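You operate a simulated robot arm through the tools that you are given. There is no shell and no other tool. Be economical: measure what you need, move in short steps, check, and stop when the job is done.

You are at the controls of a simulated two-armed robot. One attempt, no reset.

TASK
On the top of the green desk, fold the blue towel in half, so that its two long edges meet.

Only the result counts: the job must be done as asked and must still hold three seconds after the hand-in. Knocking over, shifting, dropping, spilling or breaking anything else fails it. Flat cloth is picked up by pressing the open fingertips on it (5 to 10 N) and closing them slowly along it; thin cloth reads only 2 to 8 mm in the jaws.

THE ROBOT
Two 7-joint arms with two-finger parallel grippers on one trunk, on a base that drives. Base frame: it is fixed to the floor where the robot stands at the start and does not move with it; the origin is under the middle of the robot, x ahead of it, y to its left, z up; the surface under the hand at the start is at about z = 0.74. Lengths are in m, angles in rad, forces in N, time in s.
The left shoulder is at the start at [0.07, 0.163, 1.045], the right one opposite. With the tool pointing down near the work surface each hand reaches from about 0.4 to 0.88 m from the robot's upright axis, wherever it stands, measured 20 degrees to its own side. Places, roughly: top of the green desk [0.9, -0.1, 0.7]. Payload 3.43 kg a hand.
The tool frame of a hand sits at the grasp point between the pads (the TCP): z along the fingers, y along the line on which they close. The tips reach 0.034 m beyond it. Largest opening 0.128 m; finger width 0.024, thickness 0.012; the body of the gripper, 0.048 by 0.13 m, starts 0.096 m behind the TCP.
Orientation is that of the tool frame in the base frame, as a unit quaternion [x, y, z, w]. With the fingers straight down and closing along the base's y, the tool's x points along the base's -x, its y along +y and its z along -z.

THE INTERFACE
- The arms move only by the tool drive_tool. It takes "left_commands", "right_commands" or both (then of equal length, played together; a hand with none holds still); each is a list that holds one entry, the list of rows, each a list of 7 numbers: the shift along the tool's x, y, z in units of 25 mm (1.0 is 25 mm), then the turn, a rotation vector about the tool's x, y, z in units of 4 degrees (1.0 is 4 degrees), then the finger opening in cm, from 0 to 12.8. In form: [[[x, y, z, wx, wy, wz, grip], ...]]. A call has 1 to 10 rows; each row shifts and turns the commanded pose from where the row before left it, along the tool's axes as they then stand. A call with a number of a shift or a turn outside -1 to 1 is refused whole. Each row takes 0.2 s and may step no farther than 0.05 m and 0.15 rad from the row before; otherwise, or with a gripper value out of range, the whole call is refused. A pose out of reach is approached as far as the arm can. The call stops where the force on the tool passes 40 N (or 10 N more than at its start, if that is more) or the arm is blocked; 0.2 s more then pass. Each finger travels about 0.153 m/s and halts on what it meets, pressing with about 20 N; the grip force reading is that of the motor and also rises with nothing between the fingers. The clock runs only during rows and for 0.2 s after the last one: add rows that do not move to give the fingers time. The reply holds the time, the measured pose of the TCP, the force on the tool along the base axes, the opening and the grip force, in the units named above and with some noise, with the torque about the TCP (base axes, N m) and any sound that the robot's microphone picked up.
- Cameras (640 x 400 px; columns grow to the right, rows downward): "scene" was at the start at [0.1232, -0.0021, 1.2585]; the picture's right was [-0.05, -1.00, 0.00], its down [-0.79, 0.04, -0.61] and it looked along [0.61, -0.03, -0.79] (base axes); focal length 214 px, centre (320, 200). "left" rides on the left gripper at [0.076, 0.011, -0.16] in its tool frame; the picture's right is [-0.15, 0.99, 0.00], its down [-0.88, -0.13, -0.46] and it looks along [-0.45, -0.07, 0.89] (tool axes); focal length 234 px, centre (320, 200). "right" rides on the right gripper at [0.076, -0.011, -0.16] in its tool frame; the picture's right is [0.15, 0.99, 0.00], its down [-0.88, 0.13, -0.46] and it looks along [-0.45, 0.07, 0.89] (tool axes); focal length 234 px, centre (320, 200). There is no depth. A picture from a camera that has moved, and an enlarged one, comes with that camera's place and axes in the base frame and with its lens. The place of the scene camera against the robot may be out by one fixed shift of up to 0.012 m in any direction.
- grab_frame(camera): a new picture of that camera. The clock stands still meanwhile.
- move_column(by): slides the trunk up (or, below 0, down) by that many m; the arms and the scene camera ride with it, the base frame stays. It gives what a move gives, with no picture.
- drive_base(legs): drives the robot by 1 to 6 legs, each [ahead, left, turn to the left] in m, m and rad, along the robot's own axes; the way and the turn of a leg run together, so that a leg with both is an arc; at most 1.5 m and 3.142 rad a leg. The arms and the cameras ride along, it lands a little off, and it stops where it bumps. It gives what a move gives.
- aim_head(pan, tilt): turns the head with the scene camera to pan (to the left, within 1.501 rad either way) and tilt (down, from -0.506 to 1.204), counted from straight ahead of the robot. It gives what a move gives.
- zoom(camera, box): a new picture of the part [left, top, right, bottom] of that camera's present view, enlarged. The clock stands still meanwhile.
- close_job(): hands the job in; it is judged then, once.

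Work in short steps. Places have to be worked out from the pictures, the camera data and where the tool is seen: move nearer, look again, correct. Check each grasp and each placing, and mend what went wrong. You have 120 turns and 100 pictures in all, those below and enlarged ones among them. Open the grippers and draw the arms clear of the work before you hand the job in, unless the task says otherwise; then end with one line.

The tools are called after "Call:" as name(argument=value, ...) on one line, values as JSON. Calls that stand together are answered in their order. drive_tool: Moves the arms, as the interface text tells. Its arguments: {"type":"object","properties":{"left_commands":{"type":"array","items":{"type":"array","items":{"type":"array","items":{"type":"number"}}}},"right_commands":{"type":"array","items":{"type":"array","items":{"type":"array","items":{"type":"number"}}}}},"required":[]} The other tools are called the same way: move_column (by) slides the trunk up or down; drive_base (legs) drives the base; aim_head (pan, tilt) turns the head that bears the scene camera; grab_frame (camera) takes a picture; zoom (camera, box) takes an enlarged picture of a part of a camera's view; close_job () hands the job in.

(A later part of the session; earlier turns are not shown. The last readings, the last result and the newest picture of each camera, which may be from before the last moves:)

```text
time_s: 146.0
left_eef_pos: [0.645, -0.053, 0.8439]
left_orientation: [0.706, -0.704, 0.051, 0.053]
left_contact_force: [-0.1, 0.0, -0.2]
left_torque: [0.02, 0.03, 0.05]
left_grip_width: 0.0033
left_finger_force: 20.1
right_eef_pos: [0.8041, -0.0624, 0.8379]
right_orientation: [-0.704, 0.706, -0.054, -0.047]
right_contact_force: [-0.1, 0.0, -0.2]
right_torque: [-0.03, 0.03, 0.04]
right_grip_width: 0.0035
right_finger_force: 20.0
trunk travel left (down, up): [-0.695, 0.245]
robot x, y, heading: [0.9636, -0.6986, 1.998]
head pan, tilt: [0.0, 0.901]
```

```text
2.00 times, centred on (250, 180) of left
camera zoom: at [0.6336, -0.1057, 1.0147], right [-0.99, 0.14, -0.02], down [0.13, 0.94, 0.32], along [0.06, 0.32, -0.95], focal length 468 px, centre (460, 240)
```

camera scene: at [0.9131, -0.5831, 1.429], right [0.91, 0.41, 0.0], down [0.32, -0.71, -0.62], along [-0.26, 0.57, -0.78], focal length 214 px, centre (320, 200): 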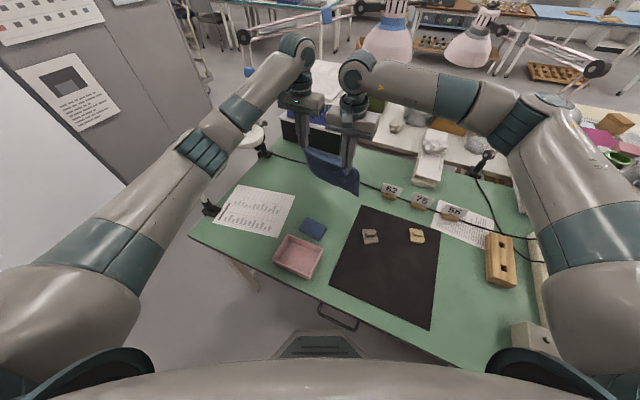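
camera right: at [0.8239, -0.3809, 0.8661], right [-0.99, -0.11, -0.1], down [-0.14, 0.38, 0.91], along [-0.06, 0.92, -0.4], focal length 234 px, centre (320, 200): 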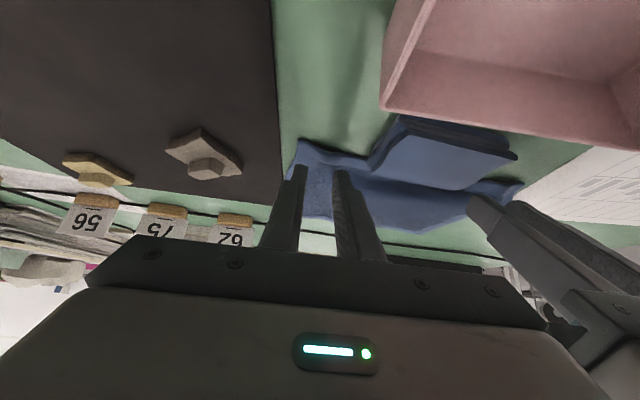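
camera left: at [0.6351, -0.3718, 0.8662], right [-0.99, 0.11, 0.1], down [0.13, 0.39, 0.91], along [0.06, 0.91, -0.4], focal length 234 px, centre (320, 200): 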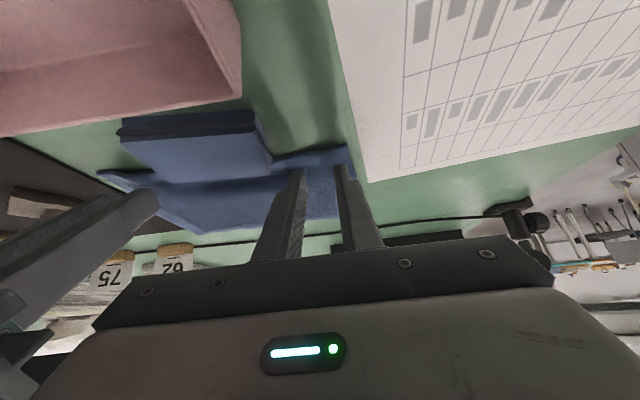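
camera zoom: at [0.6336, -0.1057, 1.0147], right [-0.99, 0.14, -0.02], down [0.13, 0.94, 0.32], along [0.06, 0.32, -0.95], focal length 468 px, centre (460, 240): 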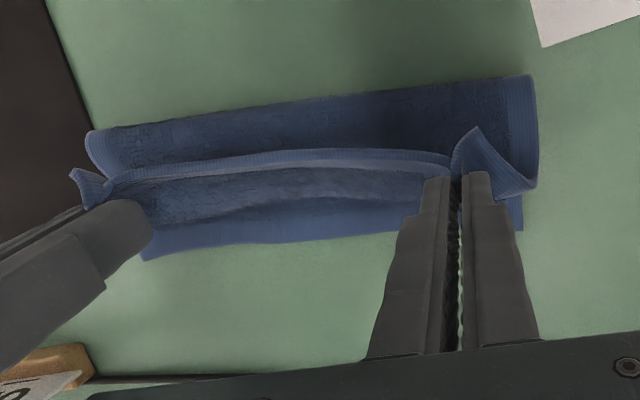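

The lower half now lies from y ≈ -0.02 to the fold at about -0.105, which flattens to roughly -0.115. I'll lower the hem toward the far edge, open, and retreat up and back toward me.

Call:
drive_tool(left_commands=[[[-0.33, 0, 0.5, 0, 0, 0, 0], [-0.33, 0, 0.5, 0, 0, 0, 0], [0, 0, 0, 0, 0, 0, 1], [0, 0, 0, 0, 0, 0, 2], [0, 0, 0, 0, 0, 0, 3], [0, 0, -0.8, 0, 0, 0, 3], [0, 0, -0.8, 0, 0, 0, 3], [0.6, 0, -0.6, 0, 0, 0, 2], [0.8, 0, 0, 0, 0, 0, 1], [0.8, 0, 0, 0, 0, 0, 0]]], right_commands=[[[-0.33, 0, 0.5, 0, 0, 0, 0], [-0.33, 0, 0.5, 0, 0, 0, 0], [0, 0, 0, 0, 0, 0, 1], [0, 0, 0, 0, 0, 0, 2], [0, 0, 0, 0, 0, 0, 3], [0, 0, -0.8, 0, 0, 0, 3], [0, 0, -0.8, 0, 0, 0, 3], [0.6, 0, -0.6, 0, 0, 0, 2], [0.8, 0, 0, 0, 0, 0, 1], [0.8, 0, 0, 0, 0, 0, 0]]])

Call:
zoom(camera="left", box=[100, 100, 420, 300])

```text
time_s: 148.2
left_eef_pos: [0.6443, -0.0889, 0.8799]
left_orientation: [0.707, -0.704, 0.051, 0.052]
left_contact_force: [0.3, -0.1, -0.5]
left_torque: [0.01, -0.01, 0.01]
left_grip_width: 0.0
left_finger_force: 19.6
right_eef_pos: [0.8034, -0.0974, 0.8756]
right_orientation: [-0.704, 0.706, -0.054, -0.047]
right_contact_force: [-0.3, -0.5, 0.6]
right_torque: [0.01, -0.01, -0.03]
right_grip_width: 0.0
right_finger_force: 19.5
trunk travel left (down, up): [-0.695, 0.245]
robot x, y, heading: [0.9695, -0.6989, 2.002]
head pan, tilt: [0.0, 0.901]
```

```text
2.00 times, centred on (260, 200) of left
camera zoom: at [0.6334, -0.1412, 1.0495], right [-0.99, 0.14, -0.02], down [0.13, 0.94, 0.32], along [0.06, 0.32, -0.95], focal length 468 px, centre (440, 200)
```

zoom: 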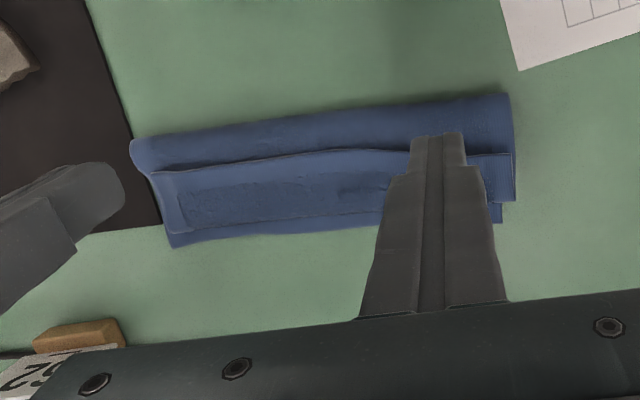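

A 4 cm flap of hem lies on top again: hem edge at y ≈ -0.07 to -0.087, top layer's front at -0.04, far hem at about -0.022. Turning this flap forward finishes the fold. I'll put closed fingertips on my side of the hem, slightly tilted forward, to push it over like turning a page.

Call:
drive_tool(left_commands=[[[0, 0, 0, 0, -1, 0, 0], [0, 0, 0, 0, -1, 0, 0], [0, 0, 0, 0, -1, 0, 0], [0, 0, 0, 0, -1, 0, 0], [0, 0, 0, 0, -1, 0, 0], [0, 0, 0, 0, -1, 0, 0], [0, 0, 0, 0, -1, 0, 0], [0.59, 0, 0.85, 0, 0, 0, 0], [0.59, 0, 0.85, 0, 0, 0, 0], [0.59, 0, 0.85, 0, 0, 0, 0]]], right_commands=[[[0, 0, 0, 0, -1, 0, 0], [0, 0, 0, 0, -1, 0, 0], [0, 0, 0, 0, -1, 0, 0], [0, 0, 0, 0, -1, 0, 0], [0, 0, 0, 0, -1, 0, 0], [0, 0, 0, 0, -1, 0, 0], [0, 0, 0, 0, -1, 0, 0], [0.62, 0, 0.776, 0, 0, 0, 0], [0.62, 0, 0.776, 0, 0, 0, 0], [0.62, 0, 0.776, 0, 0, 0, 0]]])

Call:
drive_tool(left_commands=[[[0.1, 0, 0.28, 0, 0, 0, 0], [0.07, 0, 0.19, 0, 0, 0, 0], [0, 0, 0, 0, 0, 0, 0]]], right_commands=[[[0.1, 0, 0.28, 0, 0, 0, 0], [0.07, 0, 0.19, 0, 0, 0, 0], [0, 0, 0, 0, 0, 0, 0]]])

```text
time_s: 150.4
left_eef_pos: [0.6447, -0.1071, 0.8042]
left_orientation: [0.698, -0.696, -0.121, -0.119]
left_contact_force: [0.2, 0.4, 0.1]
left_torque: [-0.02, -0.02, 0.01]
left_grip_width: 0.0
left_finger_force: 20.3
right_eef_pos: [0.8071, -0.1189, 0.8027]
right_orientation: [-0.696, 0.697, 0.118, 0.126]
right_contact_force: [0.2, -0.1, -0.2]
right_torque: [0.02, 0.01, 0.0]
right_grip_width: 0.0
right_finger_force: 19.6
trunk travel left (down, up): [-0.695, 0.245]
robot x, y, heading: [0.9656, -0.6994, 1.999]
head pan, tilt: [0.0, 0.901]
```

```text
time_s: 151.2
left_eef_pos: [0.6451, -0.1085, 0.792]
left_orientation: [-0.696, 0.697, 0.121, 0.119]
left_contact_force: [1.3, 0.4, 0.1]
left_torque: [0.03, -0.02, 0.0]
left_grip_width: 0.0
left_finger_force: 20.2
right_eef_pos: [0.8067, -0.1196, 0.7905]
right_orientation: [-0.696, 0.697, 0.119, 0.126]
right_contact_force: [0.2, -0.6, -0.1]
right_torque: [-0.05, -0.06, 0.05]
right_grip_width: 0.0
right_finger_force: 20.1
trunk travel left (down, up): [-0.695, 0.245]
robot x, y, heading: [0.9655, -0.6982, 1.997]
head pan, tilt: [0.0, 0.901]
```

No contact yet. I'll go down until I feel a light touch.

Call:
drive_tool(left_commands=[[[0.07, 0, 0.19, 0, 0, 0, 0], [0.04, 0, 0.11, 0, 0, 0, 0], [0, 0, 0, 0, 0, 0, 0]]], right_commands=[[[0.07, 0, 0.19, 0, 0, 0, 0], [0.04, 0, 0.11, 0, 0, 0, 0], [0, 0, 0, 0, 0, 0, 0]]])

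```text
time_s: 152.0
left_eef_pos: [0.6442, -0.1086, 0.7846]
left_orientation: [0.698, -0.696, -0.121, -0.119]
left_contact_force: [0.6, 0.5, 1.0]
left_torque: [0.02, 0.02, -0.01]
left_grip_width: 0.0
left_finger_force: 19.5
right_eef_pos: [0.8069, -0.1194, 0.7819]
right_orientation: [-0.697, 0.697, 0.117, 0.125]
right_contact_force: [0.4, -0.5, 0.2]
right_torque: [0.01, 0.04, 0.0]
right_grip_width: 0.0002
right_finger_force: 20.0
trunk travel left (down, up): [-0.695, 0.245]
robot x, y, heading: [0.9663, -0.6959, 1.995]
head pan, tilt: [0.0, 0.901]
```

There's a light touch on the layer. Now I sweep forward: low until the hem is caught, then rising over and coming down past the far edge.

Call:
drive_tool(left_commands=[[[-0.45, 0, 0.164, 0, 0, 0, 0], [-0.45, 0, 0.164, 0, 0, 0, 0], [-0.465, 0, 0.127, 0, 0, 0, 0], [-0.51, 0, 0.01, 0, 0, 0, 0], [-0.62, 0, -0.07, 0, 0, 0, 0], [-0.71, 0, -0.08, 0, 0, 0, 0], [-0.73, 0, 0.1, 0, 0, 0, 0], [-0.4, 0, 0.31, 0, 0, 0, 0], [-0.06, 0, 0.53, 0, 0, 0, 0]]], right_commands=[[[-0.45, 0, 0.164, 0, 0, 0, 0], [-0.45, 0, 0.164, 0, 0, 0, 0], [-0.465, 0, 0.127, 0, 0, 0, 0], [-0.51, 0, 0.01, 0, 0, 0, 0], [-0.62, 0, -0.07, 0, 0, 0, 0], [-0.71, 0, -0.08, 0, 0, 0, 0], [-0.73, 0, 0.1, 0, 0, 0, 0], [-0.4, 0, 0.31, 0, 0, 0, 0], [-0.06, 0, 0.53, 0, 0, 0, 0]]])

Call:
zoom(camera="left", box=[60, 60, 440, 290])

```text
time_s: 154.0
left_eef_pos: [0.6448, 0.0045, 0.7911]
left_orientation: [0.698, -0.696, -0.121, -0.119]
left_contact_force: [-0.1, -0.6, -0.1]
left_torque: [0.0, 0.01, -0.04]
left_grip_width: 0.0
left_finger_force: 20.2
right_eef_pos: [0.807, -0.0045, 0.7892]
right_orientation: [0.697, -0.696, -0.117, -0.126]
right_contact_force: [0.7, -0.5, 2.3]
right_torque: [0.0, -0.05, -0.04]
right_grip_width: 0.0002
right_finger_force: 19.7
trunk travel left (down, up): [-0.695, 0.245]
robot x, y, heading: [0.9668, -0.6982, 1.994]
head pan, tilt: [0.0, 0.901]
```

```text
1.68 times, centred on (250, 175) of left
camera zoom: at [0.6343, -0.12, 0.9174], right [-0.99, 0.13, 0.05], down [0.13, 0.68, 0.72], along [0.06, 0.72, -0.69], focal length 394 px, centre (438, 242)
```

zoom: 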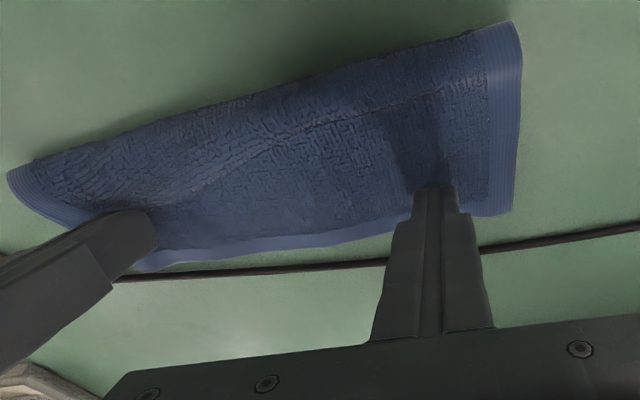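

The flap turned over, and the folded towel slid forward a few centimetres as a whole. I'll lift straight up, move back upright, and look at how the hems line up.

Call:
drive_tool(left_commands=[[[-0.27, 0, -0.75, 0, 0, 0, 0], [-0.27, 0, -0.75, 0, 0, 0, 0], [-0.27, 0, -0.75, 0, 0, 0, 0], [0.5, 0, -0.6, 0, 1, 0, 0], [0.8, 0.3, -0.5, 0, 1, 0, 0], [0.8, 0.3, 0, 0, 1, 0, 0], [0.8, 0.3, 0, 0, 1, 0, 0], [0.8, 0.3, 0, 0, 1, 0, 0], [0.5, 0.3, 0, 0, 0, 0, 0]]], right_commands=[[[-0.27, 0, -0.75, 0, 0, 0, 0], [-0.27, 0, -0.75, 0, 0, 0, 0], [-0.27, 0, -0.75, 0, 0, 0, 0], [0.5, 0, -0.6, 0, 1, 0, 0], [0.8, 0, -0.5, 0, 1, 0, 0], [0.8, 0, 0, 0, 1, 0, 0], [0.8, 0, 0, 0, 1, 0, 0], [0.8, 0, 0, 0, 1, 0, 0], [0.5, 0, 0, 0, 0, 0, 0]]])

Call:
zoom(camera="right", box=[220, 80, 540, 280])

```text
time_s: 156.0
left_eef_pos: [0.6076, -0.1068, 0.8606]
left_orientation: [0.708, -0.706, 0.001, 0.004]
left_contact_force: [-0.3, -0.1, -0.3]
left_torque: [0.01, -0.01, -0.03]
left_grip_width: 0.0001
left_finger_force: 20.0
right_eef_pos: [0.8058, -0.1171, 0.8578]
right_orientation: [-0.706, 0.708, -0.005, 0.003]
right_contact_force: [0.1, -0.8, -0.9]
right_torque: [0.03, 0.01, -0.01]
right_grip_width: 0.0002
right_finger_force: 20.0
trunk travel left (down, up): [-0.695, 0.245]
robot x, y, heading: [0.9673, -0.6971, 1.995]
head pan, tilt: [0.0, 0.901]
```

```text
2.00 times, centred on (380, 180) of right
camera zoom: at [0.815, -0.194, 1.0185], right [-0.99, -0.14, -0.01], down [-0.13, 0.88, 0.45], along [-0.06, 0.45, -0.89], focal length 468 px, centre (200, 240)
```

zoom: 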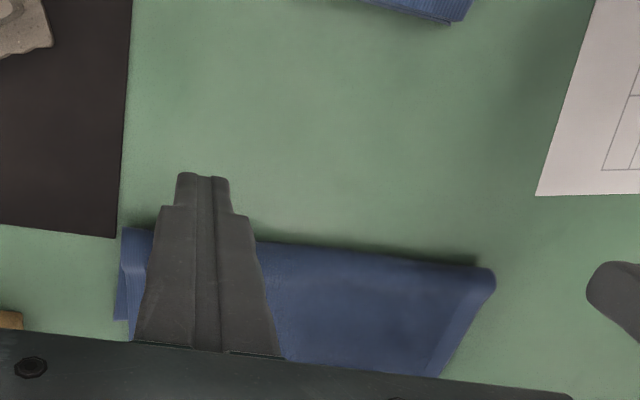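

The fold line is straight at y ≈ -0.063, but the lower hem ends near y ≈ 0.014 while the top hem reaches about 0.042, so the top overhangs by about 3 cm. The hem now points the right way, so I can pinch it, pull it back 3 cm and set it down. I'll hover over it.

Call:
drive_tool(left_commands=[[[-1, -0.32, 0, 0, 0, 0, 3], [-1, -0.32, 0, 0, 0, 0, 3], [-1, -0.32, 0, 0, 0, 0, 3], [-1, -0.32, 0, 0, 0, 0, 3], [-1, -0.32, 0, 0, 0, 0, 3], [0, 0, 0.4, 0, -1, 0, 3], [0, 0, 0.4, 0, -1, 0, 3], [0, 0, 0.4, 0, -1, 0, 3], [0, 0, 0.4, 0, -1, 0, 3], [0, 0, 0.4, 0, -1, 0, 3]]], right_commands=[[[-1, 0.05, 0, 0, 0, 0, 3], [-1, 0.05, 0, 0, 0, 0, 3], [-1, 0.05, 0, 0, 0, 0, 3], [-1, 0.05, 0, 0, 0, 0, 3], [-1, 0.05, 0, 0, 0, 0, 3], [-0.13, 0, 0.4, 0, -1, 0, 3], [-0.13, 0, 0.4, 0, -1, 0, 3], [-0.13, 0, 0.4, 0, -1, 0, 3], [-0.13, 0, 0.4, 0, -1, 0, 3], [-0.13, 0, 0.4, 0, -1, 0, 3]]])

Call:
zoom(camera="left", box=[80, 70, 400, 270])

```text
time_s: 158.2
left_eef_pos: [0.647, 0.0272, 0.8109]
left_orientation: [0.697, -0.696, -0.122, -0.12]
left_contact_force: [0.2, 0.4, -0.2]
left_torque: [0.01, 0.02, -0.03]
left_grip_width: 0.0298
left_finger_force: 0.1
right_eef_pos: [0.8, 0.03, 0.8113]
right_orientation: [-0.696, 0.697, 0.12, 0.126]
right_contact_force: [0.3, -0.3, 0.2]
right_torque: [0.01, -0.02, 0.0]
right_grip_width: 0.0306
right_finger_force: 0.1
trunk travel left (down, up): [-0.695, 0.245]
robot x, y, heading: [0.9658, -0.6974, 1.998]
head pan, tilt: [0.0, 0.901]
```

```text
2.00 times, centred on (240, 170) of left
camera zoom: at [0.636, -0.0984, 0.9366], right [-0.99, 0.14, 0.05], down [0.13, 0.68, 0.73], along [0.06, 0.72, -0.69], focal length 468 px, centre (480, 260)
```

zoom: 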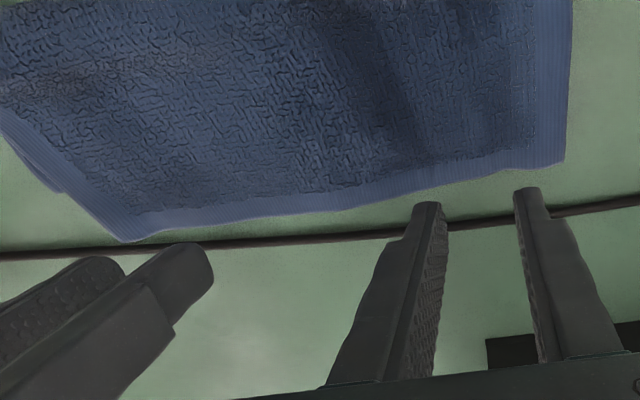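

The top hem runs from y = 0.038 on the left to 0.048 on the right, and the lower right corner shows at 0.0125. The tips are over the hem, so I'll lower to contact.

Call:
drive_tool(left_commands=[[[0.19, 0, 0.53, 0, 0, 0, 3], [0.19, 0, 0.53, 0, 0, 0, 3], [0, 0, 0, 0, 0, 0, 3]]], right_commands=[[[0.17, 0, 0.55, 0, 0, 0, 3], [0.17, 0, 0.55, 0, 0, 0, 3], [0, 0, 0, 0, 0, 0, 3]]])

Call:
drive_tool(left_commands=[[[0.035, 0, 0.1, 0, 0, 0, 3], [0, 0, 0, 0, 0, 0, 3]]], right_commands=[[[0.035, 0, 0.1, 0, 0, 0, 3], [0, 0, 0, 0, 0, 0, 3]]])

```text
time_s: 159.0
left_eef_pos: [0.6462, 0.0262, 0.7825]
left_orientation: [0.698, -0.696, -0.122, -0.119]
left_contact_force: [-0.5, -0.7, 1.1]
left_torque: [0.0, 0.03, -0.01]
left_grip_width: 0.0303
left_finger_force: 0.1
right_eef_pos: [0.8016, 0.0323, 0.7817]
right_orientation: [-0.696, 0.697, 0.118, 0.124]
right_contact_force: [-0.2, 0.3, -0.5]
right_torque: [0.0, -0.02, 0.02]
right_grip_width: 0.0301
right_finger_force: 0.1
trunk travel left (down, up): [-0.695, 0.245]
robot x, y, heading: [0.9654, -0.6979, 1.997]
head pan, tilt: [0.0, 0.901]
```

```text
time_s: 159.6
left_eef_pos: [0.6475, 0.026, 0.7796]
left_orientation: [0.698, -0.696, -0.122, -0.119]
left_contact_force: [-1.4, -0.5, 2.5]
left_torque: [-0.01, 0.05, -0.02]
left_grip_width: 0.0305
left_finger_force: 0.5
right_eef_pos: [0.7997, 0.0314, 0.7786]
right_orientation: [-0.696, 0.697, 0.12, 0.125]
right_contact_force: [0.0, 0.1, 1.2]
right_torque: [-0.01, 0.02, 0.0]
right_grip_width: 0.0297
right_finger_force: 0.1
trunk travel left (down, up): [-0.695, 0.245]
robot x, y, heading: [0.9652, -0.7006, 1.998]
head pan, tilt: [0.0, 0.901]
```

Light contact. I'll press about 1.5–2 mm more and check the force.

Call:
drive_tool(left_commands=[[[0.02, 0, 0.05, 0, 0, 0, 3], [0, 0, 0, 0, 0, 0, 3]]], right_commands=[[[0.03, 0, 0.07, 0, 0, 0, 3], [0, 0, 0, 0, 0, 0, 3]]])

```text
time_s: 160.2
left_eef_pos: [0.6474, 0.025, 0.7803]
left_orientation: [0.697, -0.696, -0.122, -0.119]
left_contact_force: [-0.7, 0.1, 4.7]
left_torque: [0.04, 0.07, 0.0]
left_grip_width: 0.0302
left_finger_force: 0.1
right_eef_pos: [0.8011, 0.0312, 0.779]
right_orientation: [0.696, -0.696, -0.12, -0.126]
right_contact_force: [-0.3, 0.2, 8.5]
right_torque: [0.07, 0.08, -0.02]
right_grip_width: 0.0301
right_finger_force: 0.1
trunk travel left (down, up): [-0.695, 0.245]
robot x, y, heading: [0.9637, -0.6979, 1.995]
head pan, tilt: [0.0, 0.901]
```

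The force is 5–9 N, with the left slightly light. I'll close both slowly.

Call:
drive_tool(left_commands=[[[0.015, 0, 0.03, 0, 0, 0, 2.7], [0, 0, 0, 0, 0, 0, 2.4], [0, 0, 0, 0, 0, 0, 2.1], [0, 0, 0, 0, 0, 0, 1.8], [0, 0, 0, 0, 0, 0, 1.5], [0, 0, 0, 0, 0, 0, 1.2], [0, 0, 0, 0, 0, 0, 0.8], [0, 0, 0, 0, 0, 0, 0.4], [0, 0, 0, 0, 0, 0, 0], [0, 0, 0, 0, 0, 0, 0]]], right_commands=[[[0, 0, 0, 0, 0, 0, 2.7], [0, 0, 0, 0, 0, 0, 2.4], [0, 0, 0, 0, 0, 0, 2.1], [0, 0, 0, 0, 0, 0, 1.8], [0, 0, 0, 0, 0, 0, 1.5], [0, 0, 0, 0, 0, 0, 1.2], [0, 0, 0, 0, 0, 0, 0.8], [0, 0, 0, 0, 0, 0, 0.4], [0, 0, 0, 0, 0, 0, 0], [0, 0, 0, 0, 0, 0, 0]]])

```text
time_s: 162.4
left_eef_pos: [0.6491, 0.0241, 0.78]
left_orientation: [0.697, -0.696, -0.122, -0.12]
left_contact_force: [8.8, 0.1, 10.4]
left_torque: [0.0, -0.26, 0.03]
left_grip_width: 0.0032
left_finger_force: 19.4
right_eef_pos: [0.7995, 0.0299, 0.7791]
right_orientation: [-0.696, 0.697, 0.119, 0.125]
right_contact_force: [-9.1, -0.1, 6.6]
right_torque: [-0.04, 0.35, 0.0]
right_grip_width: 0.0037
right_finger_force: 19.6
trunk travel left (down, up): [-0.695, 0.245]
robot x, y, heading: [0.9639, -0.6957, 1.997]
head pan, tilt: [0.0, 0.901]
```

Both have the hem (3.2 and 3.7 mm), now in its natural direction. I'll lift it up and back until the fold rolls to the right place (y ≈ -0.09), then swing it forward to land on the lower hem at y ≈ 0.012.

Call:
drive_tool(left_commands=[[[-0.25, -0.06, -0.68, 0, 0, 0, 0], [0.15, 0, -0.99, 0, 0, 0, 0], [0.49, 0, -0.99, 0, 0, 0, 0], [0.72, 0, -0.94, 0, 0, 0, 0], [0.92, 0, -0.76, 0, 0, 0, 0], [0.92, 0, -0.51, 0, 0, 0, 0], [0.75, 0, -0.27, 0, 0, 0, 0], [0, 0, 0, 0, 0, 0, 0]]], right_commands=[[[-0.25, 0.06, -0.68, 0, 0, 0, 0], [0.2, 0, -0.98, 0, 0, 0, 0], [0.54, 0, -0.98, 0, 0, 0, 0], [0.77, 0, -0.92, 0, 0, 0, 0], [0.96, 0, -0.74, 0, 0, 0, 0], [0.96, 0, -0.5, 0, 0, 0, 0], [0.75, 0, -0.27, 0, 0, 0, 0], [0, 0, 0, 0, 0, 0, 0]]])

Call:
drive_tool(left_commands=[[[-0.87, 0, 0.19, 0, 0, 0, 0], [-0.85, 0, 0.48, 0, 0, 0, 0], [-0.65, 0, 0.79, 0, 0, 0, 0], [-0.33, 0, 0.97, 0, 0, 0, 0], [-0.08, 0, 0.96, 0, 0, 0, 0], [0.11, 0, 0.9, 0, 0, 0, 0], [0, 0, 0, 0, 0, 0, 0]]], right_commands=[[[-0.87, 0, 0.19, 0, 0, 0, 0], [-0.85, 0, 0.48, 0, 0, 0, 0], [-0.65, 0, 0.79, 0, 0, 0, 0], [-0.33, 0, 0.97, 0, 0, 0, 0], [-0.08, 0, 0.96, 0, 0, 0, 0], [0.11, 0, 0.9, 0, 0, 0, 0], [0, 0, 0, 0, 0, 0, 0]]])

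```text
time_s: 164.2
left_eef_pos: [0.6496, -0.1051, 0.8666]
left_orientation: [0.698, -0.696, -0.121, -0.119]
left_contact_force: [6.9, 0.7, -0.5]
left_torque: [-0.01, -0.25, 0.01]
left_grip_width: 0.0031
left_finger_force: 19.2
right_eef_pos: [0.7989, -0.1043, 0.8634]
right_orientation: [-0.696, 0.697, 0.118, 0.126]
right_contact_force: [-6.8, 0.1, 0.7]
right_torque: [-0.03, 0.24, -0.02]
right_grip_width: 0.0036
right_finger_force: 20.0
trunk travel left (down, up): [-0.695, 0.245]
robot x, y, heading: [0.9682, -0.6992, 1.994]
head pan, tilt: [0.0, 0.901]
```

```text
time_s: 165.8
left_eef_pos: [0.6482, -0.0062, 0.7873]
left_orientation: [0.698, -0.696, -0.122, -0.12]
left_contact_force: [6.2, -0.6, 0.8]
left_torque: [0.0, -0.23, 0.04]
left_grip_width: 0.0033
left_finger_force: 19.8
right_eef_pos: [0.7994, -0.0065, 0.7837]
right_orientation: [0.697, -0.696, -0.119, -0.125]
right_contact_force: [-6.6, 0.7, -0.7]
right_torque: [0.01, 0.23, 0.0]
right_grip_width: 0.0038
right_finger_force: 19.7
trunk travel left (down, up): [-0.695, 0.245]
robot x, y, heading: [0.9651, -0.6971, 1.995]
head pan, tilt: [0.0, 0.901]
```

The hem is over the lower hem. I'll set it down, open slowly and lift straight up.

Call:
drive_tool(left_commands=[[[0.04, 0, 0.12, 0, 0, 0, 0], [0, 0, 0, 0, 0, 0, 0.6], [0, 0, 0, 0, 0, 0, 1.1], [0, 0, 0, 0, 0, 0, 1.6], [0, 0, 0, 0, 0, 0, 2.1], [0, 0, 0, 0, 0, 0, 2.6], [-0.1, 0, -0.3, 0, 0, 0, 2.8], [-0.27, 0, -0.75, 0, 0, 0, 2.8], [-0.27, 0, -0.75, 0, 0, 0, 2.8]]], right_commands=[[[0.02, 0, 0.06, 0, 0, 0, 0], [0, 0, 0, 0, 0, 0, 0.6], [0, 0, 0, 0, 0, 0, 1.1], [0, 0, 0, 0, 0, 0, 1.6], [0, 0, 0, 0, 0, 0, 2.1], [0, 0, 0, 0, 0, 0, 2.6], [-0.1, 0, -0.3, 0, 0, 0, 2.8], [-0.27, 0, -0.75, 0, 0, 0, 2.8], [-0.27, 0, -0.75, 0, 0, 0, 2.8]]])

```text
time_s: 167.8
left_eef_pos: [0.6492, -0.0072, 0.8331]
left_orientation: [0.698, -0.696, -0.122, -0.119]
left_contact_force: [-0.6, 0.3, 0.5]
left_torque: [0.01, -0.02, -0.02]
left_grip_width: 0.028
left_finger_force: 0.0
right_eef_pos: [0.7992, -0.0047, 0.8313]
right_orientation: [0.697, -0.696, -0.117, -0.126]
right_contact_force: [-0.7, -0.8, -0.7]
right_torque: [0.03, 0.03, 0.0]
right_grip_width: 0.0282
right_finger_force: 0.1
trunk travel left (down, up): [-0.695, 0.245]
robot x, y, heading: [0.9673, -0.6999, 1.992]
head pan, tilt: [0.0, 0.901]
```

Next I'll press straight down lightly behind the fold line to flatten the bulge, then retreat.

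Call:
drive_tool(left_commands=[[[0.88, 0, -0.32, 0, 0, 0, 6], [0.88, 0, -0.32, 0, 0, 0, 6], [0.88, 0, -0.32, 0, 0, 0, 6], [0.2, 0, 0.55, 0, 0, 0, 6], [0.2, 0, 0.55, 0, 0, 0, 6], [0.2, 0, 0.55, 0, 0, 0, 6], [0, 0, 0, 0, 0, 0, 6]]], right_commands=[[[0.88, 0, -0.32, 0, 0, 0, 6], [0.88, 0, -0.32, 0, 0, 0, 6], [0.88, 0, -0.32, 0, 0, 0, 6], [0.2, 0, 0.55, 0, 0, 0, 6], [0.2, 0, 0.55, 0, 0, 0, 6], [0.2, 0, 0.55, 0, 0, 0, 6], [0, 0, 0, 0, 0, 0, 6]]])

```text
time_s: 169.4
left_eef_pos: [0.6492, -0.0762, 0.7906]
left_orientation: [0.698, -0.696, -0.121, -0.119]
left_contact_force: [0.0, 0.1, -0.5]
left_torque: [0.01, 0.03, -0.01]
left_grip_width: 0.06
left_finger_force: 0.1
right_eef_pos: [0.797, -0.0761, 0.7865]
right_orientation: [0.697, -0.696, -0.118, -0.125]
right_contact_force: [0.0, 0.3, 1.0]
right_torque: [-0.02, 0.02, 0.03]
right_grip_width: 0.0599
right_finger_force: 0.1
trunk travel left (down, up): [-0.695, 0.245]
robot x, y, heading: [0.9666, -0.6949, 1.995]
head pan, tilt: [0.0, 0.901]
```

There's a light touch. I'll press a few millimetres more, then lift straight up and draw back.

Call:
drive_tool(left_commands=[[[0.08, 0, 0.22, 0, 0, 0, 6], [0.02, 0, 0.06, 0, 0, 0, 6], [0, 0, 0, 0, 0, 0, 6], [-0.27, 0, -0.75, 0, 0, 0, 6], [-0.27, 0, -0.75, 0, 0, 0, 6], [-0.27, 0, -0.75, 0, 0, 0, 6], [-0.27, 0, -0.75, 0, 0, 0, 6]]], right_commands=[[[0.06, 0, 0.16, 0, 0, 0, 6], [0.02, 0, 0.06, 0, 0, 0, 6], [0, 0, 0, 0, 0, 0, 6], [-0.27, 0, -0.75, 0, 0, 0, 6], [-0.27, 0, -0.75, 0, 0, 0, 6], [-0.27, 0, -0.75, 0, 0, 0, 6], [-0.27, 0, -0.75, 0, 0, 0, 6]]])

Call:
drive_tool(left_commands=[[[0.6, 0.4, -0.6, 0, 0, 0, 11], [0.6, 0.4, -0.6, 0, 0, 0, 11], [0.6, 0.3, -0.6, 0, 0, 0, 11]]], right_commands=[[[0.6, -0.3, -0.6, 0, 0, 0, 6], [0.6, -0.3, -0.6, 0, 0, 0, 6], [0.6, -0.3, -0.6, 0, 0, 0, 6]]])

Call:
zoom(camera="left", box=[60, 90, 460, 310])

```text
time_s: 171.0
left_eef_pos: [0.6504, -0.076, 0.8631]
left_orientation: [0.698, -0.696, -0.122, -0.119]
left_contact_force: [0.6, -0.6, 0.2]
left_torque: [-0.01, 0.05, -0.02]
left_grip_width: 0.0598
left_finger_force: 0.1
right_eef_pos: [0.7959, -0.0746, 0.8622]
right_orientation: [0.697, -0.696, -0.118, -0.125]
right_contact_force: [-0.2, 0.4, 0.2]
right_torque: [0.02, 0.01, 0.01]
right_grip_width: 0.0597
right_finger_force: 0.0
trunk travel left (down, up): [-0.695, 0.245]
robot x, y, heading: [0.9676, -0.6966, 1.998]
head pan, tilt: [0.0, 0.901]
```

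```text
time_s: 171.8
left_eef_pos: [0.6236, -0.1343, 0.8898]
left_orientation: [0.698, -0.696, -0.122, -0.119]
left_contact_force: [0.0, 0.0, 0.1]
left_torque: [0.01, 0.02, 0.0]
left_grip_width: 0.1097
left_finger_force: 0.1
right_eef_pos: [0.819, -0.1337, 0.8892]
right_orientation: [0.697, -0.696, -0.118, -0.127]
right_contact_force: [-0.2, -0.1, 0.5]
right_torque: [0.03, 0.01, 0.01]
right_grip_width: 0.06
right_finger_force: 0.1
trunk travel left (down, up): [-0.695, 0.245]
robot x, y, heading: [0.9689, -0.6962, 1.993]
head pan, tilt: [0.0, 0.901]
```

```text
1.60 times, centred on (260, 200) of left
camera zoom: at [0.6126, -0.2602, 1.0166], right [-0.99, 0.14, 0.05], down [0.13, 0.68, 0.72], along [0.06, 0.72, -0.69], focal length 375 px, centre (416, 200)
```

zoom: 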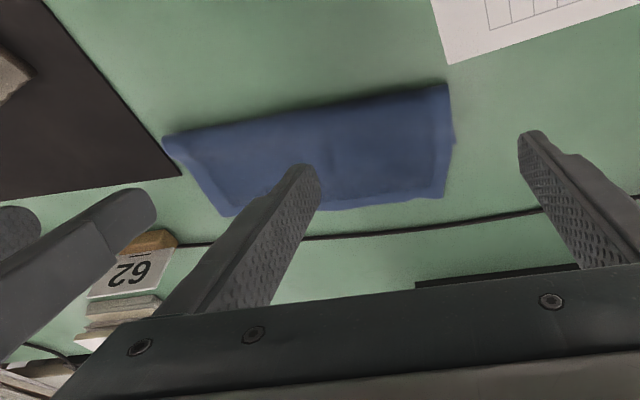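

The last picture shows a neat rectangle: fold at y ≈ -0.10 and far edge at about 0.02. It's about 12 cm wide though, so one layer must overhang by a couple of centimetres. I have no pictures left, so I'll probe by touch near the far edge to tell one layer from two.

Call:
drive_tool(left_commands=[[[-0.88, -0.25, 0.79, 0, 0, 0, 2], [-0.88, -0.25, 0.79, 0, 0, 0, 2], [-0.88, -0.25, 0.79, 0, 0, 0, 2], [-0.88, -0.25, 0.79, 0, 0, 0, 2], [-0.88, -0.25, 0.79, 0, 0, 0, 2], [0.2, 0, 0.56, 0, 0, 0, 2], [0.2, 0, 0.56, 0, 0, 0, 2], [0.2, 0, 0.56, 0, 0, 0, 2], [0, 0, 0, 0, 0, 0, 2]]], right_commands=[[[-0.88, 0.15, 0.79, 0, 0, 0, 2], [-0.88, 0.15, 0.79, 0, 0, 0, 2], [-0.88, 0.15, 0.79, 0, 0, 0, 2], [-0.88, 0.15, 0.79, 0, 0, 0, 2], [-0.88, 0.15, 0.79, 0, 0, 0, 2], [0.2, 0, 0.56, 0, 0, 0, 2], [0.2, 0, 0.56, 0, 0, 0, 2], [0.2, 0, 0.56, 0, 0, 0, 2], [0, 0, 0, 0, 0, 0, 2]]])

Call:
drive_tool(left_commands=[[[0.055, 0, 0.15, 0, 0, 0, 2], [0, 0, 0, 0, 0, 0, 2]]], right_commands=[[[0.055, 0, 0.15, 0, 0, 0, 2], [0, 0, 0, 0, 0, 0, 2]]])

Call:
drive_tool(left_commands=[[[0.027, 0, 0.075, 0, 0, 0, 2], [0, 0, 0, 0, 0, 0, 2]]], right_commands=[[[0.027, 0, 0.075, 0, 0, 0, 2], [0, 0, 0, 0, 0, 0, 2]]])

```text
time_s: 173.8
left_eef_pos: [0.653, 0.0033, 0.7875]
left_orientation: [0.698, -0.696, -0.122, -0.119]
left_contact_force: [0.4, 0.0, -0.3]
left_torque: [0.01, 0.01, 0.0]
left_grip_width: 0.0196
left_finger_force: 0.0
right_eef_pos: [0.8027, 0.0045, 0.7884]
right_orientation: [0.697, -0.696, -0.118, -0.126]
right_contact_force: [-0.2, 0.3, -0.1]
right_torque: [0.01, 0.0, -0.01]
right_grip_width: 0.0199
right_finger_force: 0.2
trunk travel left (down, up): [-0.695, 0.245]
robot x, y, heading: [0.9669, -0.7017, 1.997]
head pan, tilt: [0.0, 0.901]
```

```text
time_s: 174.4
left_eef_pos: [0.6535, 0.0038, 0.7838]
left_orientation: [0.698, -0.696, -0.122, -0.119]
left_contact_force: [0.0, 0.1, 1.2]
left_torque: [-0.02, 0.03, -0.02]
left_grip_width: 0.02
left_finger_force: 0.0
right_eef_pos: [0.802, 0.0039, 0.7833]
right_orientation: [-0.696, 0.697, 0.117, 0.126]
right_contact_force: [-0.6, 0.4, 0.5]
right_torque: [-0.02, -0.03, 0.0]
right_grip_width: 0.02
right_finger_force: 0.1
trunk travel left (down, up): [-0.695, 0.245]
robot x, y, heading: [0.9691, -0.7002, 1.998]
head pan, tilt: [0.0, 0.901]
```

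```text
time_s: 175.0
left_eef_pos: [0.6534, 0.0035, 0.7818]
left_orientation: [-0.697, 0.697, 0.121, 0.119]
left_contact_force: [0.4, 0.8, 0.5]
left_torque: [0.0, -0.05, 0.0]
left_grip_width: 0.0201
left_finger_force: 0.1
right_eef_pos: [0.8028, 0.0054, 0.7816]
right_orientation: [0.697, -0.696, -0.118, -0.125]
right_contact_force: [0.5, -0.8, 0.0]
right_torque: [0.01, 0.0, -0.03]
right_grip_width: 0.02
right_finger_force: 0.1
trunk travel left (down, up): [-0.695, 0.245]
robot x, y, heading: [0.9666, -0.6987, 1.994]
head pan, tilt: [0.0, 0.901]
```

Call:
drive_tool(left_commands=[[[0.014, 0, 0.04, 0, 0, 0, 2], [0, 0, 0, 0, 0, 0, 2]]], right_commands=[[[0.014, 0, 0.04, 0, 0, 0, 2], [0, 0, 0, 0, 0, 0, 2]]])

Call:
drive_tool(left_commands=[[[0.014, 0, 0.04, 0, 0, 0, 2], [0, 0, 0, 0, 0, 0, 2]]], right_commands=[[[0.014, 0, 0.04, 0, 0, 0, 2], [0, 0, 0, 0, 0, 0, 2]]])

Call:
drive_tool(left_commands=[[[0.014, 0, 0.04, 0, 0, 0, 2], [0, 0, 0, 0, 0, 0, 2]]], right_commands=[[[0.014, 0, 0.04, 0, 0, 0, 2], [0, 0, 0, 0, 0, 0, 2]]])

```text
time_s: 175.6
left_eef_pos: [0.653, 0.0027, 0.7817]
left_orientation: [0.697, -0.696, -0.122, -0.12]
left_contact_force: [-0.3, -0.6, -0.9]
left_torque: [0.0, 0.0, -0.01]
left_grip_width: 0.0199
left_finger_force: 0.0
right_eef_pos: [0.8024, 0.0037, 0.7798]
right_orientation: [-0.696, 0.697, 0.117, 0.126]
right_contact_force: [0.3, -0.7, 0.7]
right_torque: [0.0, 0.0, -0.01]
right_grip_width: 0.0197
right_finger_force: 0.1
trunk travel left (down, up): [-0.695, 0.245]
robot x, y, heading: [0.9671, -0.6986, 1.997]
head pan, tilt: [0.0, 0.901]
```

```text
time_s: 176.2
left_eef_pos: [0.6526, 0.0037, 0.7807]
left_orientation: [0.697, -0.696, -0.122, -0.12]
left_contact_force: [-0.1, -0.3, 1.1]
left_torque: [0.04, -0.03, 0.02]
left_grip_width: 0.0201
left_finger_force: 0.1
right_eef_pos: [0.8016, 0.0053, 0.7795]
right_orientation: [-0.696, 0.697, 0.119, 0.126]
right_contact_force: [-0.4, 0.7, 2.6]
right_torque: [0.02, 0.02, 0.01]
right_grip_width: 0.0199
right_finger_force: 0.0
trunk travel left (down, up): [-0.695, 0.245]
robot x, y, heading: [0.9668, -0.6994, 1.998]
head pan, tilt: [0.0, 0.901]
```

```text
time_s: 176.8
left_eef_pos: [0.6519, 0.0019, 0.7803]
left_orientation: [0.697, -0.697, -0.121, -0.119]
left_contact_force: [0.2, 0.9, 2.8]
left_torque: [0.01, 0.0, -0.02]
left_grip_width: 0.0198
left_finger_force: 0.1
right_eef_pos: [0.8026, 0.0035, 0.7794]
right_orientation: [0.696, -0.696, -0.119, -0.126]
right_contact_force: [-0.6, 0.5, 4.1]
right_torque: [0.02, 0.02, 0.0]
right_grip_width: 0.0198
right_finger_force: 0.1
trunk travel left (down, up): [-0.695, 0.245]
robot x, y, heading: [0.9661, -0.6981, 1.993]
head pan, tilt: [0.0, 0.901]
```

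The contact height matches a single layer at y ≈ 0.011 on both sides. I'll probe 2.3 cm nearer to find where the two layers begin.

Call:
drive_tool(left_commands=[[[0.78, 0, -0.54, 0, 0, 0, 2], [0.041, 0, 0.113, 0, 0, 0, 2], [0, 0, 0, 0, 0, 0, 2]]], right_commands=[[[0.78, 0, -0.54, 0, 0, 0, 2], [0.041, 0, 0.113, 0, 0, 0, 2], [0, 0, 0, 0, 0, 0, 2]]])

Call:
drive_tool(left_commands=[[[0.014, 0, 0.04, 0, 0, 0, 2], [0, 0, 0, 0, 0, 0, 2]]], right_commands=[[[0.014, 0, 0.04, 0, 0, 0, 2], [0, 0, 0, 0, 0, 0, 2]]])

Call:
drive_tool(left_commands=[[[0.014, 0, 0.04, 0, 0, 0, 2], [0, 0, 0, 0, 0, 0, 2]]], right_commands=[[[0.014, 0, 0.04, 0, 0, 0, 2], [0, 0, 0, 0, 0, 0, 2]]])

```text
time_s: 177.6
left_eef_pos: [0.6522, -0.0213, 0.7823]
left_orientation: [0.697, -0.696, -0.122, -0.118]
left_contact_force: [0.2, 0.0, -0.6]
left_torque: [-0.01, -0.01, -0.02]
left_grip_width: 0.02
left_finger_force: 0.1
right_eef_pos: [0.8016, -0.0185, 0.781]
right_orientation: [0.697, -0.696, -0.118, -0.125]
right_contact_force: [0.0, -0.3, -0.3]
right_torque: [0.0, 0.01, -0.01]
right_grip_width: 0.02
right_finger_force: 0.0
trunk travel left (down, up): [-0.695, 0.245]
robot x, y, heading: [0.9701, -0.6998, 1.998]
head pan, tilt: [0.0, 0.901]
```

```text
time_s: 178.2
left_eef_pos: [0.6518, -0.0215, 0.7813]
left_orientation: [0.698, -0.696, -0.122, -0.119]
left_contact_force: [-0.2, -0.4, -0.6]
left_torque: [-0.05, -0.03, 0.0]
left_grip_width: 0.0199
left_finger_force: 0.0
right_eef_pos: [0.8025, -0.0181, 0.7814]
right_orientation: [0.697, -0.696, -0.118, -0.126]
right_contact_force: [0.3, -0.4, -0.3]
right_torque: [-0.03, 0.0, 0.03]
right_grip_width: 0.0201
right_finger_force: 0.1
trunk travel left (down, up): [-0.695, 0.245]
robot x, y, heading: [0.9643, -0.7, 1.999]
head pan, tilt: [0.0, 0.901]
```

```text
time_s: 178.8
left_eef_pos: [0.6522, -0.02, 0.7805]
left_orientation: [0.697, -0.696, -0.121, -0.12]
left_contact_force: [0.1, 0.2, 1.7]
left_torque: [0.02, -0.04, 0.0]
left_grip_width: 0.0201
left_finger_force: 0.0
right_eef_pos: [0.8027, -0.0186, 0.7805]
right_orientation: [-0.696, 0.697, 0.117, 0.125]
right_contact_force: [0.2, -0.2, 2.0]
right_torque: [0.0, -0.03, -0.03]
right_grip_width: 0.0201
right_finger_force: 0.0
trunk travel left (down, up): [-0.695, 0.245]
robot x, y, heading: [0.9665, -0.6994, 1.994]
head pan, tilt: [0.0, 0.901]
```

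The height is the same there. I'll probe in the middle of the fold (y ≈ -0.05), which is certainly double, as a reference.

Call:
drive_tool(left_commands=[[[0.55, 0, -0.5, 0, 0, 0, 2], [0.55, 0, -0.2, 0, 0, 0, 2], [0.1, 0, 0.275, 0, 0, 0, 2], [0, 0, 0, 0, 0, 0, 2]]], right_commands=[[[0.55, 0, -0.5, 0, 0, 0, 2], [0.55, 0, -0.2, 0, 0, 0, 2], [0.1, 0, 0.275, 0, 0, 0, 2], [0, 0, 0, 0, 0, 0, 2]]])

Call:
drive_tool(left_commands=[[[0.014, 0, 0.04, 0, 0, 0, 2], [0, 0, 0, 0, 0, 0, 2]]], right_commands=[[[0.014, 0, 0.04, 0, 0, 0, 2], [0, 0, 0, 0, 0, 0, 2]]])

Call:
drive_tool(left_commands=[[[0.014, 0, 0.04, 0, 0, 0, 2], [0, 0, 0, 0, 0, 0, 2]]], right_commands=[[[0.014, 0, 0.04, 0, 0, 0, 2], [0, 0, 0, 0, 0, 0, 2]]])

```text
time_s: 179.8
left_eef_pos: [0.6527, -0.0505, 0.7816]
left_orientation: [0.698, -0.696, -0.123, -0.12]
left_contact_force: [0.0, 0.1, 6.4]
left_torque: [-0.01, -0.03, -0.02]
left_grip_width: 0.0196
left_finger_force: 0.0
right_eef_pos: [0.8016, -0.0505, 0.7823]
right_orientation: [0.696, -0.696, -0.119, -0.126]
right_contact_force: [0.3, -0.1, 7.7]
right_torque: [-0.03, 0.03, 0.01]
right_grip_width: 0.0199
right_finger_force: 0.0
trunk travel left (down, up): [-0.695, 0.245]
robot x, y, heading: [0.9657, -0.6962, 2.001]
head pan, tilt: [0.0, 0.901]
```

```text
time_s: 180.4
left_eef_pos: [0.6529, -0.0528, 0.7807]
left_orientation: [0.698, -0.696, -0.123, -0.12]
left_contact_force: [-2.1, 1.4, 9.8]
left_torque: [0.04, 0.05, -0.01]
left_grip_width: 0.0199
left_finger_force: 0.0
right_eef_pos: [0.8025, -0.0511, 0.781]
right_orientation: [-0.696, 0.696, 0.12, 0.126]
right_contact_force: [-0.8, 3.8, 14.7]
right_torque: [0.15, 0.05, 0.03]
right_grip_width: 0.0197
right_finger_force: 0.1
trunk travel left (down, up): [-0.695, 0.245]
robot x, y, heading: [0.9665, -0.6965, 2.001]
head pan, tilt: [0.0, 0.901]
```

```text
time_s: 181.0
left_eef_pos: [0.654, -0.0533, 0.7815]
left_orientation: [0.697, -0.696, -0.122, -0.12]
left_contact_force: [-1.7, 1.7, 11.5]
left_torque: [0.12, 0.0, 0.02]
left_grip_width: 0.0198
left_finger_force: 0.0
right_eef_pos: [0.8028, -0.0504, 0.7801]
right_orientation: [0.696, -0.696, -0.12, -0.126]
right_contact_force: [-2.0, 4.2, 20.4]
right_torque: [0.13, 0.13, 0.02]
right_grip_width: 0.0197
right_finger_force: 0.0
trunk travel left (down, up): [-0.695, 0.245]
robot x, y, heading: [0.9661, -0.6997, 1.999]
head pan, tilt: [0.0, 0.901]
```

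At y ≈ -0.045 there are clearly two layers (contact 3 mm higher), so the lower hem ends at about -0.015 and the top overhangs by roughly 3.5 cm. I'll pinch the top hem again, pull it back that much, and keep it held while the other hand pushes the slack into the fold. First, go over the hem and press.

Call:
drive_tool(left_commands=[[[-0.16, 0, -0.45, 0, 0, 0, 2], [-0.71, 0, 0.26, 0, 0, 0, 3], [-0.71, 0, 0.26, 0, 0, 0, 3], [-0.71, 0, 0.26, 0, 0, 0, 3], [0.15, 0, 0.42, 0, 0, 0, 3], [0, 0, 0, 0, 0, 0, 3]]], right_commands=[[[-0.16, 0, -0.45, 0, 0, 0, 2], [-0.66, 0, 0.24, 0, 0, 0, 3], [-0.66, 0, 0.24, 0, 0, 0, 3], [-0.66, 0, 0.24, 0, 0, 0, 3], [0.15, 0, 0.42, 0, 0, 0, 3], [0, 0, 0, 0, 0, 0, 3]]])

Call:
drive_tool(left_commands=[[[0.02, 0, 0.06, 0, 0, 0, 3], [0, 0, 0, 0, 0, 0, 3]]], right_commands=[[[0.02, 0, 0.06, 0, 0, 0, 3], [0, 0, 0, 0, 0, 0, 3]]])

```text
time_s: 182.4
left_eef_pos: [0.6533, 0.0049, 0.7789]
left_orientation: [0.697, -0.696, -0.121, -0.119]
left_contact_force: [-0.6, -0.4, 3.6]
left_torque: [0.02, 0.0, 0.05]
left_grip_width: 0.0299
left_finger_force: 0.0
right_eef_pos: [0.8035, 0.0005, 0.7783]
right_orientation: [0.697, -0.696, -0.118, -0.125]
right_contact_force: [0.5, 0.4, 0.4]
right_torque: [0.01, -0.04, 0.01]
right_grip_width: 0.0297
right_finger_force: 0.0
trunk travel left (down, up): [-0.695, 0.245]
robot x, y, heading: [0.9623, -0.6963, 1.996]
head pan, tilt: [0.0, 0.901]
```

```text
time_s: 183.0
left_eef_pos: [0.6522, 0.006, 0.7795]
left_orientation: [0.697, -0.696, -0.123, -0.12]
left_contact_force: [0.2, 1.0, 9.1]
left_torque: [0.03, -0.06, -0.01]
left_grip_width: 0.0299
left_finger_force: 0.1
right_eef_pos: [0.8035, 0.0014, 0.776]
right_orientation: [-0.696, 0.697, 0.119, 0.126]
right_contact_force: [1.1, 0.5, -0.7]
right_torque: [0.02, 0.05, -0.02]
right_grip_width: 0.0299
right_finger_force: 0.1
trunk travel left (down, up): [-0.695, 0.245]
robot x, y, heading: [0.9677, -0.6956, 1.999]
head pan, tilt: [0.0, 0.901]
```

The right hand feels nothing yet. I'll lower it a little more to see whether it meets cloth or desk.

Call:
drive_tool(right_commands=[[[0.014, 0, 0.04, 0, 0, 0, 3], [0, 0, 0, 0, 0, 0, 3]]])

Call:
drive_tool(right_commands=[[[0.014, 0, 0.04, 0, 0, 0, 3], [0, 0, 0, 0, 0, 0, 3]]])

```text
time_s: 183.6
left_eef_pos: [0.6528, 0.0043, 0.7775]
left_orientation: [0.698, -0.696, -0.123, -0.119]
left_contact_force: [-0.5, 1.5, 11.8]
left_torque: [0.1, -0.04, 0.01]
left_grip_width: 0.03
left_finger_force: 0.1
right_eef_pos: [0.8041, 0.0006, 0.7752]
right_orientation: [0.697, -0.696, -0.118, -0.125]
right_contact_force: [0.0, -0.3, 1.4]
right_torque: [0.0, 0.03, 0.0]
right_grip_width: 0.0298
right_finger_force: 0.0
trunk travel left (down, up): [-0.695, 0.245]
robot x, y, heading: [0.9649, -0.6997, 1.997]
head pan, tilt: [0.0, 0.901]
```

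```text
time_s: 184.2
left_eef_pos: [0.6525, 0.003, 0.779]
left_orientation: [0.697, -0.696, -0.122, -0.12]
left_contact_force: [0.0, 2.6, 10.1]
left_torque: [0.12, -0.03, 0.0]
left_grip_width: 0.0302
left_finger_force: 0.1
right_eef_pos: [0.8033, 0.0008, 0.7761]
right_orientation: [-0.696, 0.697, 0.12, 0.126]
right_contact_force: [0.0, -0.9, 10.1]
right_torque: [0.02, 0.17, -0.05]
right_grip_width: 0.0298
right_finger_force: 0.1
trunk travel left (down, up): [-0.695, 0.245]
robot x, y, heading: [0.9678, -0.6974, 1.996]
head pan, tilt: [0.0, 0.901]
```

The right tips are on bare desk, so the hem on that side is nearer. I'll close the left on its hem, and move the right 1.3 cm nearer and feel again.

Call:
drive_tool(left_commands=[[[0, 0, 0, 0, 0, 0, 2.7], [0, 0, 0, 0, 0, 0, 2.4], [0, 0, 0, 0, 0, 0, 2.1], [0, 0, 0, 0, 0, 0, 1.8], [0, 0, 0, 0, 0, 0, 1.5], [0, 0, 0, 0, 0, 0, 1.1], [0, 0, 0, 0, 0, 0, 0.7], [0, 0, 0, 0, 0, 0, 0.3], [0, 0, 0, 0, 0, 0, 0], [0, 0, 0, 0, 0, 0, 0]]], right_commands=[[[-0.11, 0, -0.3, 0, 0, 0, 3], [0.49, 0, -0.18, 0, 0, 0, 2.6], [0.08, 0, 0.22, 0, 0, 0, 2.6], [0, 0, 0, 0, 0, 0, 2.6], [0, 0, 0, 0, 0, 0, 2.6], [0, 0, 0, 0, 0, 0, 2.6], [0, 0, 0, 0, 0, 0, 2.6], [0, 0, 0, 0, 0, 0, 2.6], [0, 0, 0, 0, 0, 0, 2.6], [0, 0, 0, 0, 0, 0, 2.6]]])

Call:
drive_tool(right_commands=[[[0.02, 0, 0.05, 0, 0, 0, 2.6], [0, 0, 0, 0, 0, 0, 2.6]]])

```text
time_s: 186.4
left_eef_pos: [0.653, 0.003, 0.7782]
left_orientation: [0.697, -0.696, -0.122, -0.119]
left_contact_force: [1.4, -0.4, 7.1]
left_torque: [0.01, -0.04, -0.02]
left_grip_width: 0.0037
left_finger_force: 19.5
right_eef_pos: [0.8038, -0.0117, 0.7775]
right_orientation: [0.697, -0.696, -0.12, -0.126]
right_contact_force: [-1.8, 0.0, 16.4]
right_torque: [0.05, 0.2, -0.04]
right_grip_width: 0.0257
right_finger_force: 0.1
trunk travel left (down, up): [-0.695, 0.245]
robot x, y, heading: [0.9654, -0.7003, 1.996]
head pan, tilt: [0.0, 0.901]
```

```text
time_s: 187.0
left_eef_pos: [0.653, 0.0026, 0.7779]
left_orientation: [0.697, -0.696, -0.123, -0.119]
left_contact_force: [0.9, 1.1, 3.8]
left_torque: [-0.01, -0.06, 0.02]
left_grip_width: 0.0038
left_finger_force: 19.7
right_eef_pos: [0.8034, -0.0122, 0.7784]
right_orientation: [-0.696, 0.697, 0.12, 0.126]
right_contact_force: [0.7, 1.2, 27.6]
right_torque: [0.1, 0.29, 0.02]
right_grip_width: 0.026
right_finger_force: 0.1
trunk travel left (down, up): [-0.695, 0.245]
robot x, y, heading: [0.9693, -0.6977, 1.994]
head pan, tilt: [0.0, 0.901]
```

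The left is gripped and the right is now on cloth, pressing too hard. I'll ease it by 2.5 mm and close.

Call:
drive_tool(right_commands=[[[-0.034, 0, -0.09, 0, 0, 0, 2.6], [0, 0, 0, 0, 0, 0, 2.6]]])

Call:
drive_tool(right_commands=[[[0, 0, 0, 0, 0, 0, 2.4], [0, 0, 0, 0, 0, 0, 2.1], [0, 0, 0, 0, 0, 0, 1.8], [0, 0, 0, 0, 0, 0, 1.5], [0, 0, 0, 0, 0, 0, 1.2], [0, 0, 0, 0, 0, 0, 0.9], [0, 0, 0, 0, 0, 0, 0.6], [0, 0, 0, 0, 0, 0, 0.3], [0, 0, 0, 0, 0, 0, 0], [0, 0, 0, 0, 0, 0, 0]]])

```text
time_s: 187.6
left_eef_pos: [0.653, 0.0038, 0.7778]
left_orientation: [0.698, -0.696, -0.122, -0.12]
left_contact_force: [2.5, -1.1, 6.4]
left_torque: [-0.05, -0.06, 0.0]
left_grip_width: 0.0038
left_finger_force: 20.0
right_eef_pos: [0.8026, -0.012, 0.778]
right_orientation: [-0.696, 0.697, 0.119, 0.126]
right_contact_force: [-1.1, 4.0, 16.5]
right_torque: [0.15, 0.21, -0.07]
right_grip_width: 0.0261
right_finger_force: 0.0
trunk travel left (down, up): [-0.695, 0.245]
robot x, y, heading: [0.9667, -0.6984, 1.998]
head pan, tilt: [0.0, 0.901]
```

```text
time_s: 189.8
left_eef_pos: [0.6516, 0.0032, 0.7777]
left_orientation: [0.698, -0.696, -0.122, -0.119]
left_contact_force: [4.2, -2.3, 10.1]
left_torque: [-0.08, -0.11, -0.02]
left_grip_width: 0.0041
left_finger_force: 19.9
right_eef_pos: [0.803, -0.0114, 0.7783]
right_orientation: [-0.696, 0.697, 0.119, 0.126]
right_contact_force: [-2.9, -0.2, 6.9]
right_torque: [0.01, 0.13, -0.02]
right_grip_width: 0.0032
right_finger_force: 19.6
trunk travel left (down, up): [-0.695, 0.245]
robot x, y, heading: [0.9669, -0.6987, 1.998]
head pan, tilt: [0.0, 0.901]
```

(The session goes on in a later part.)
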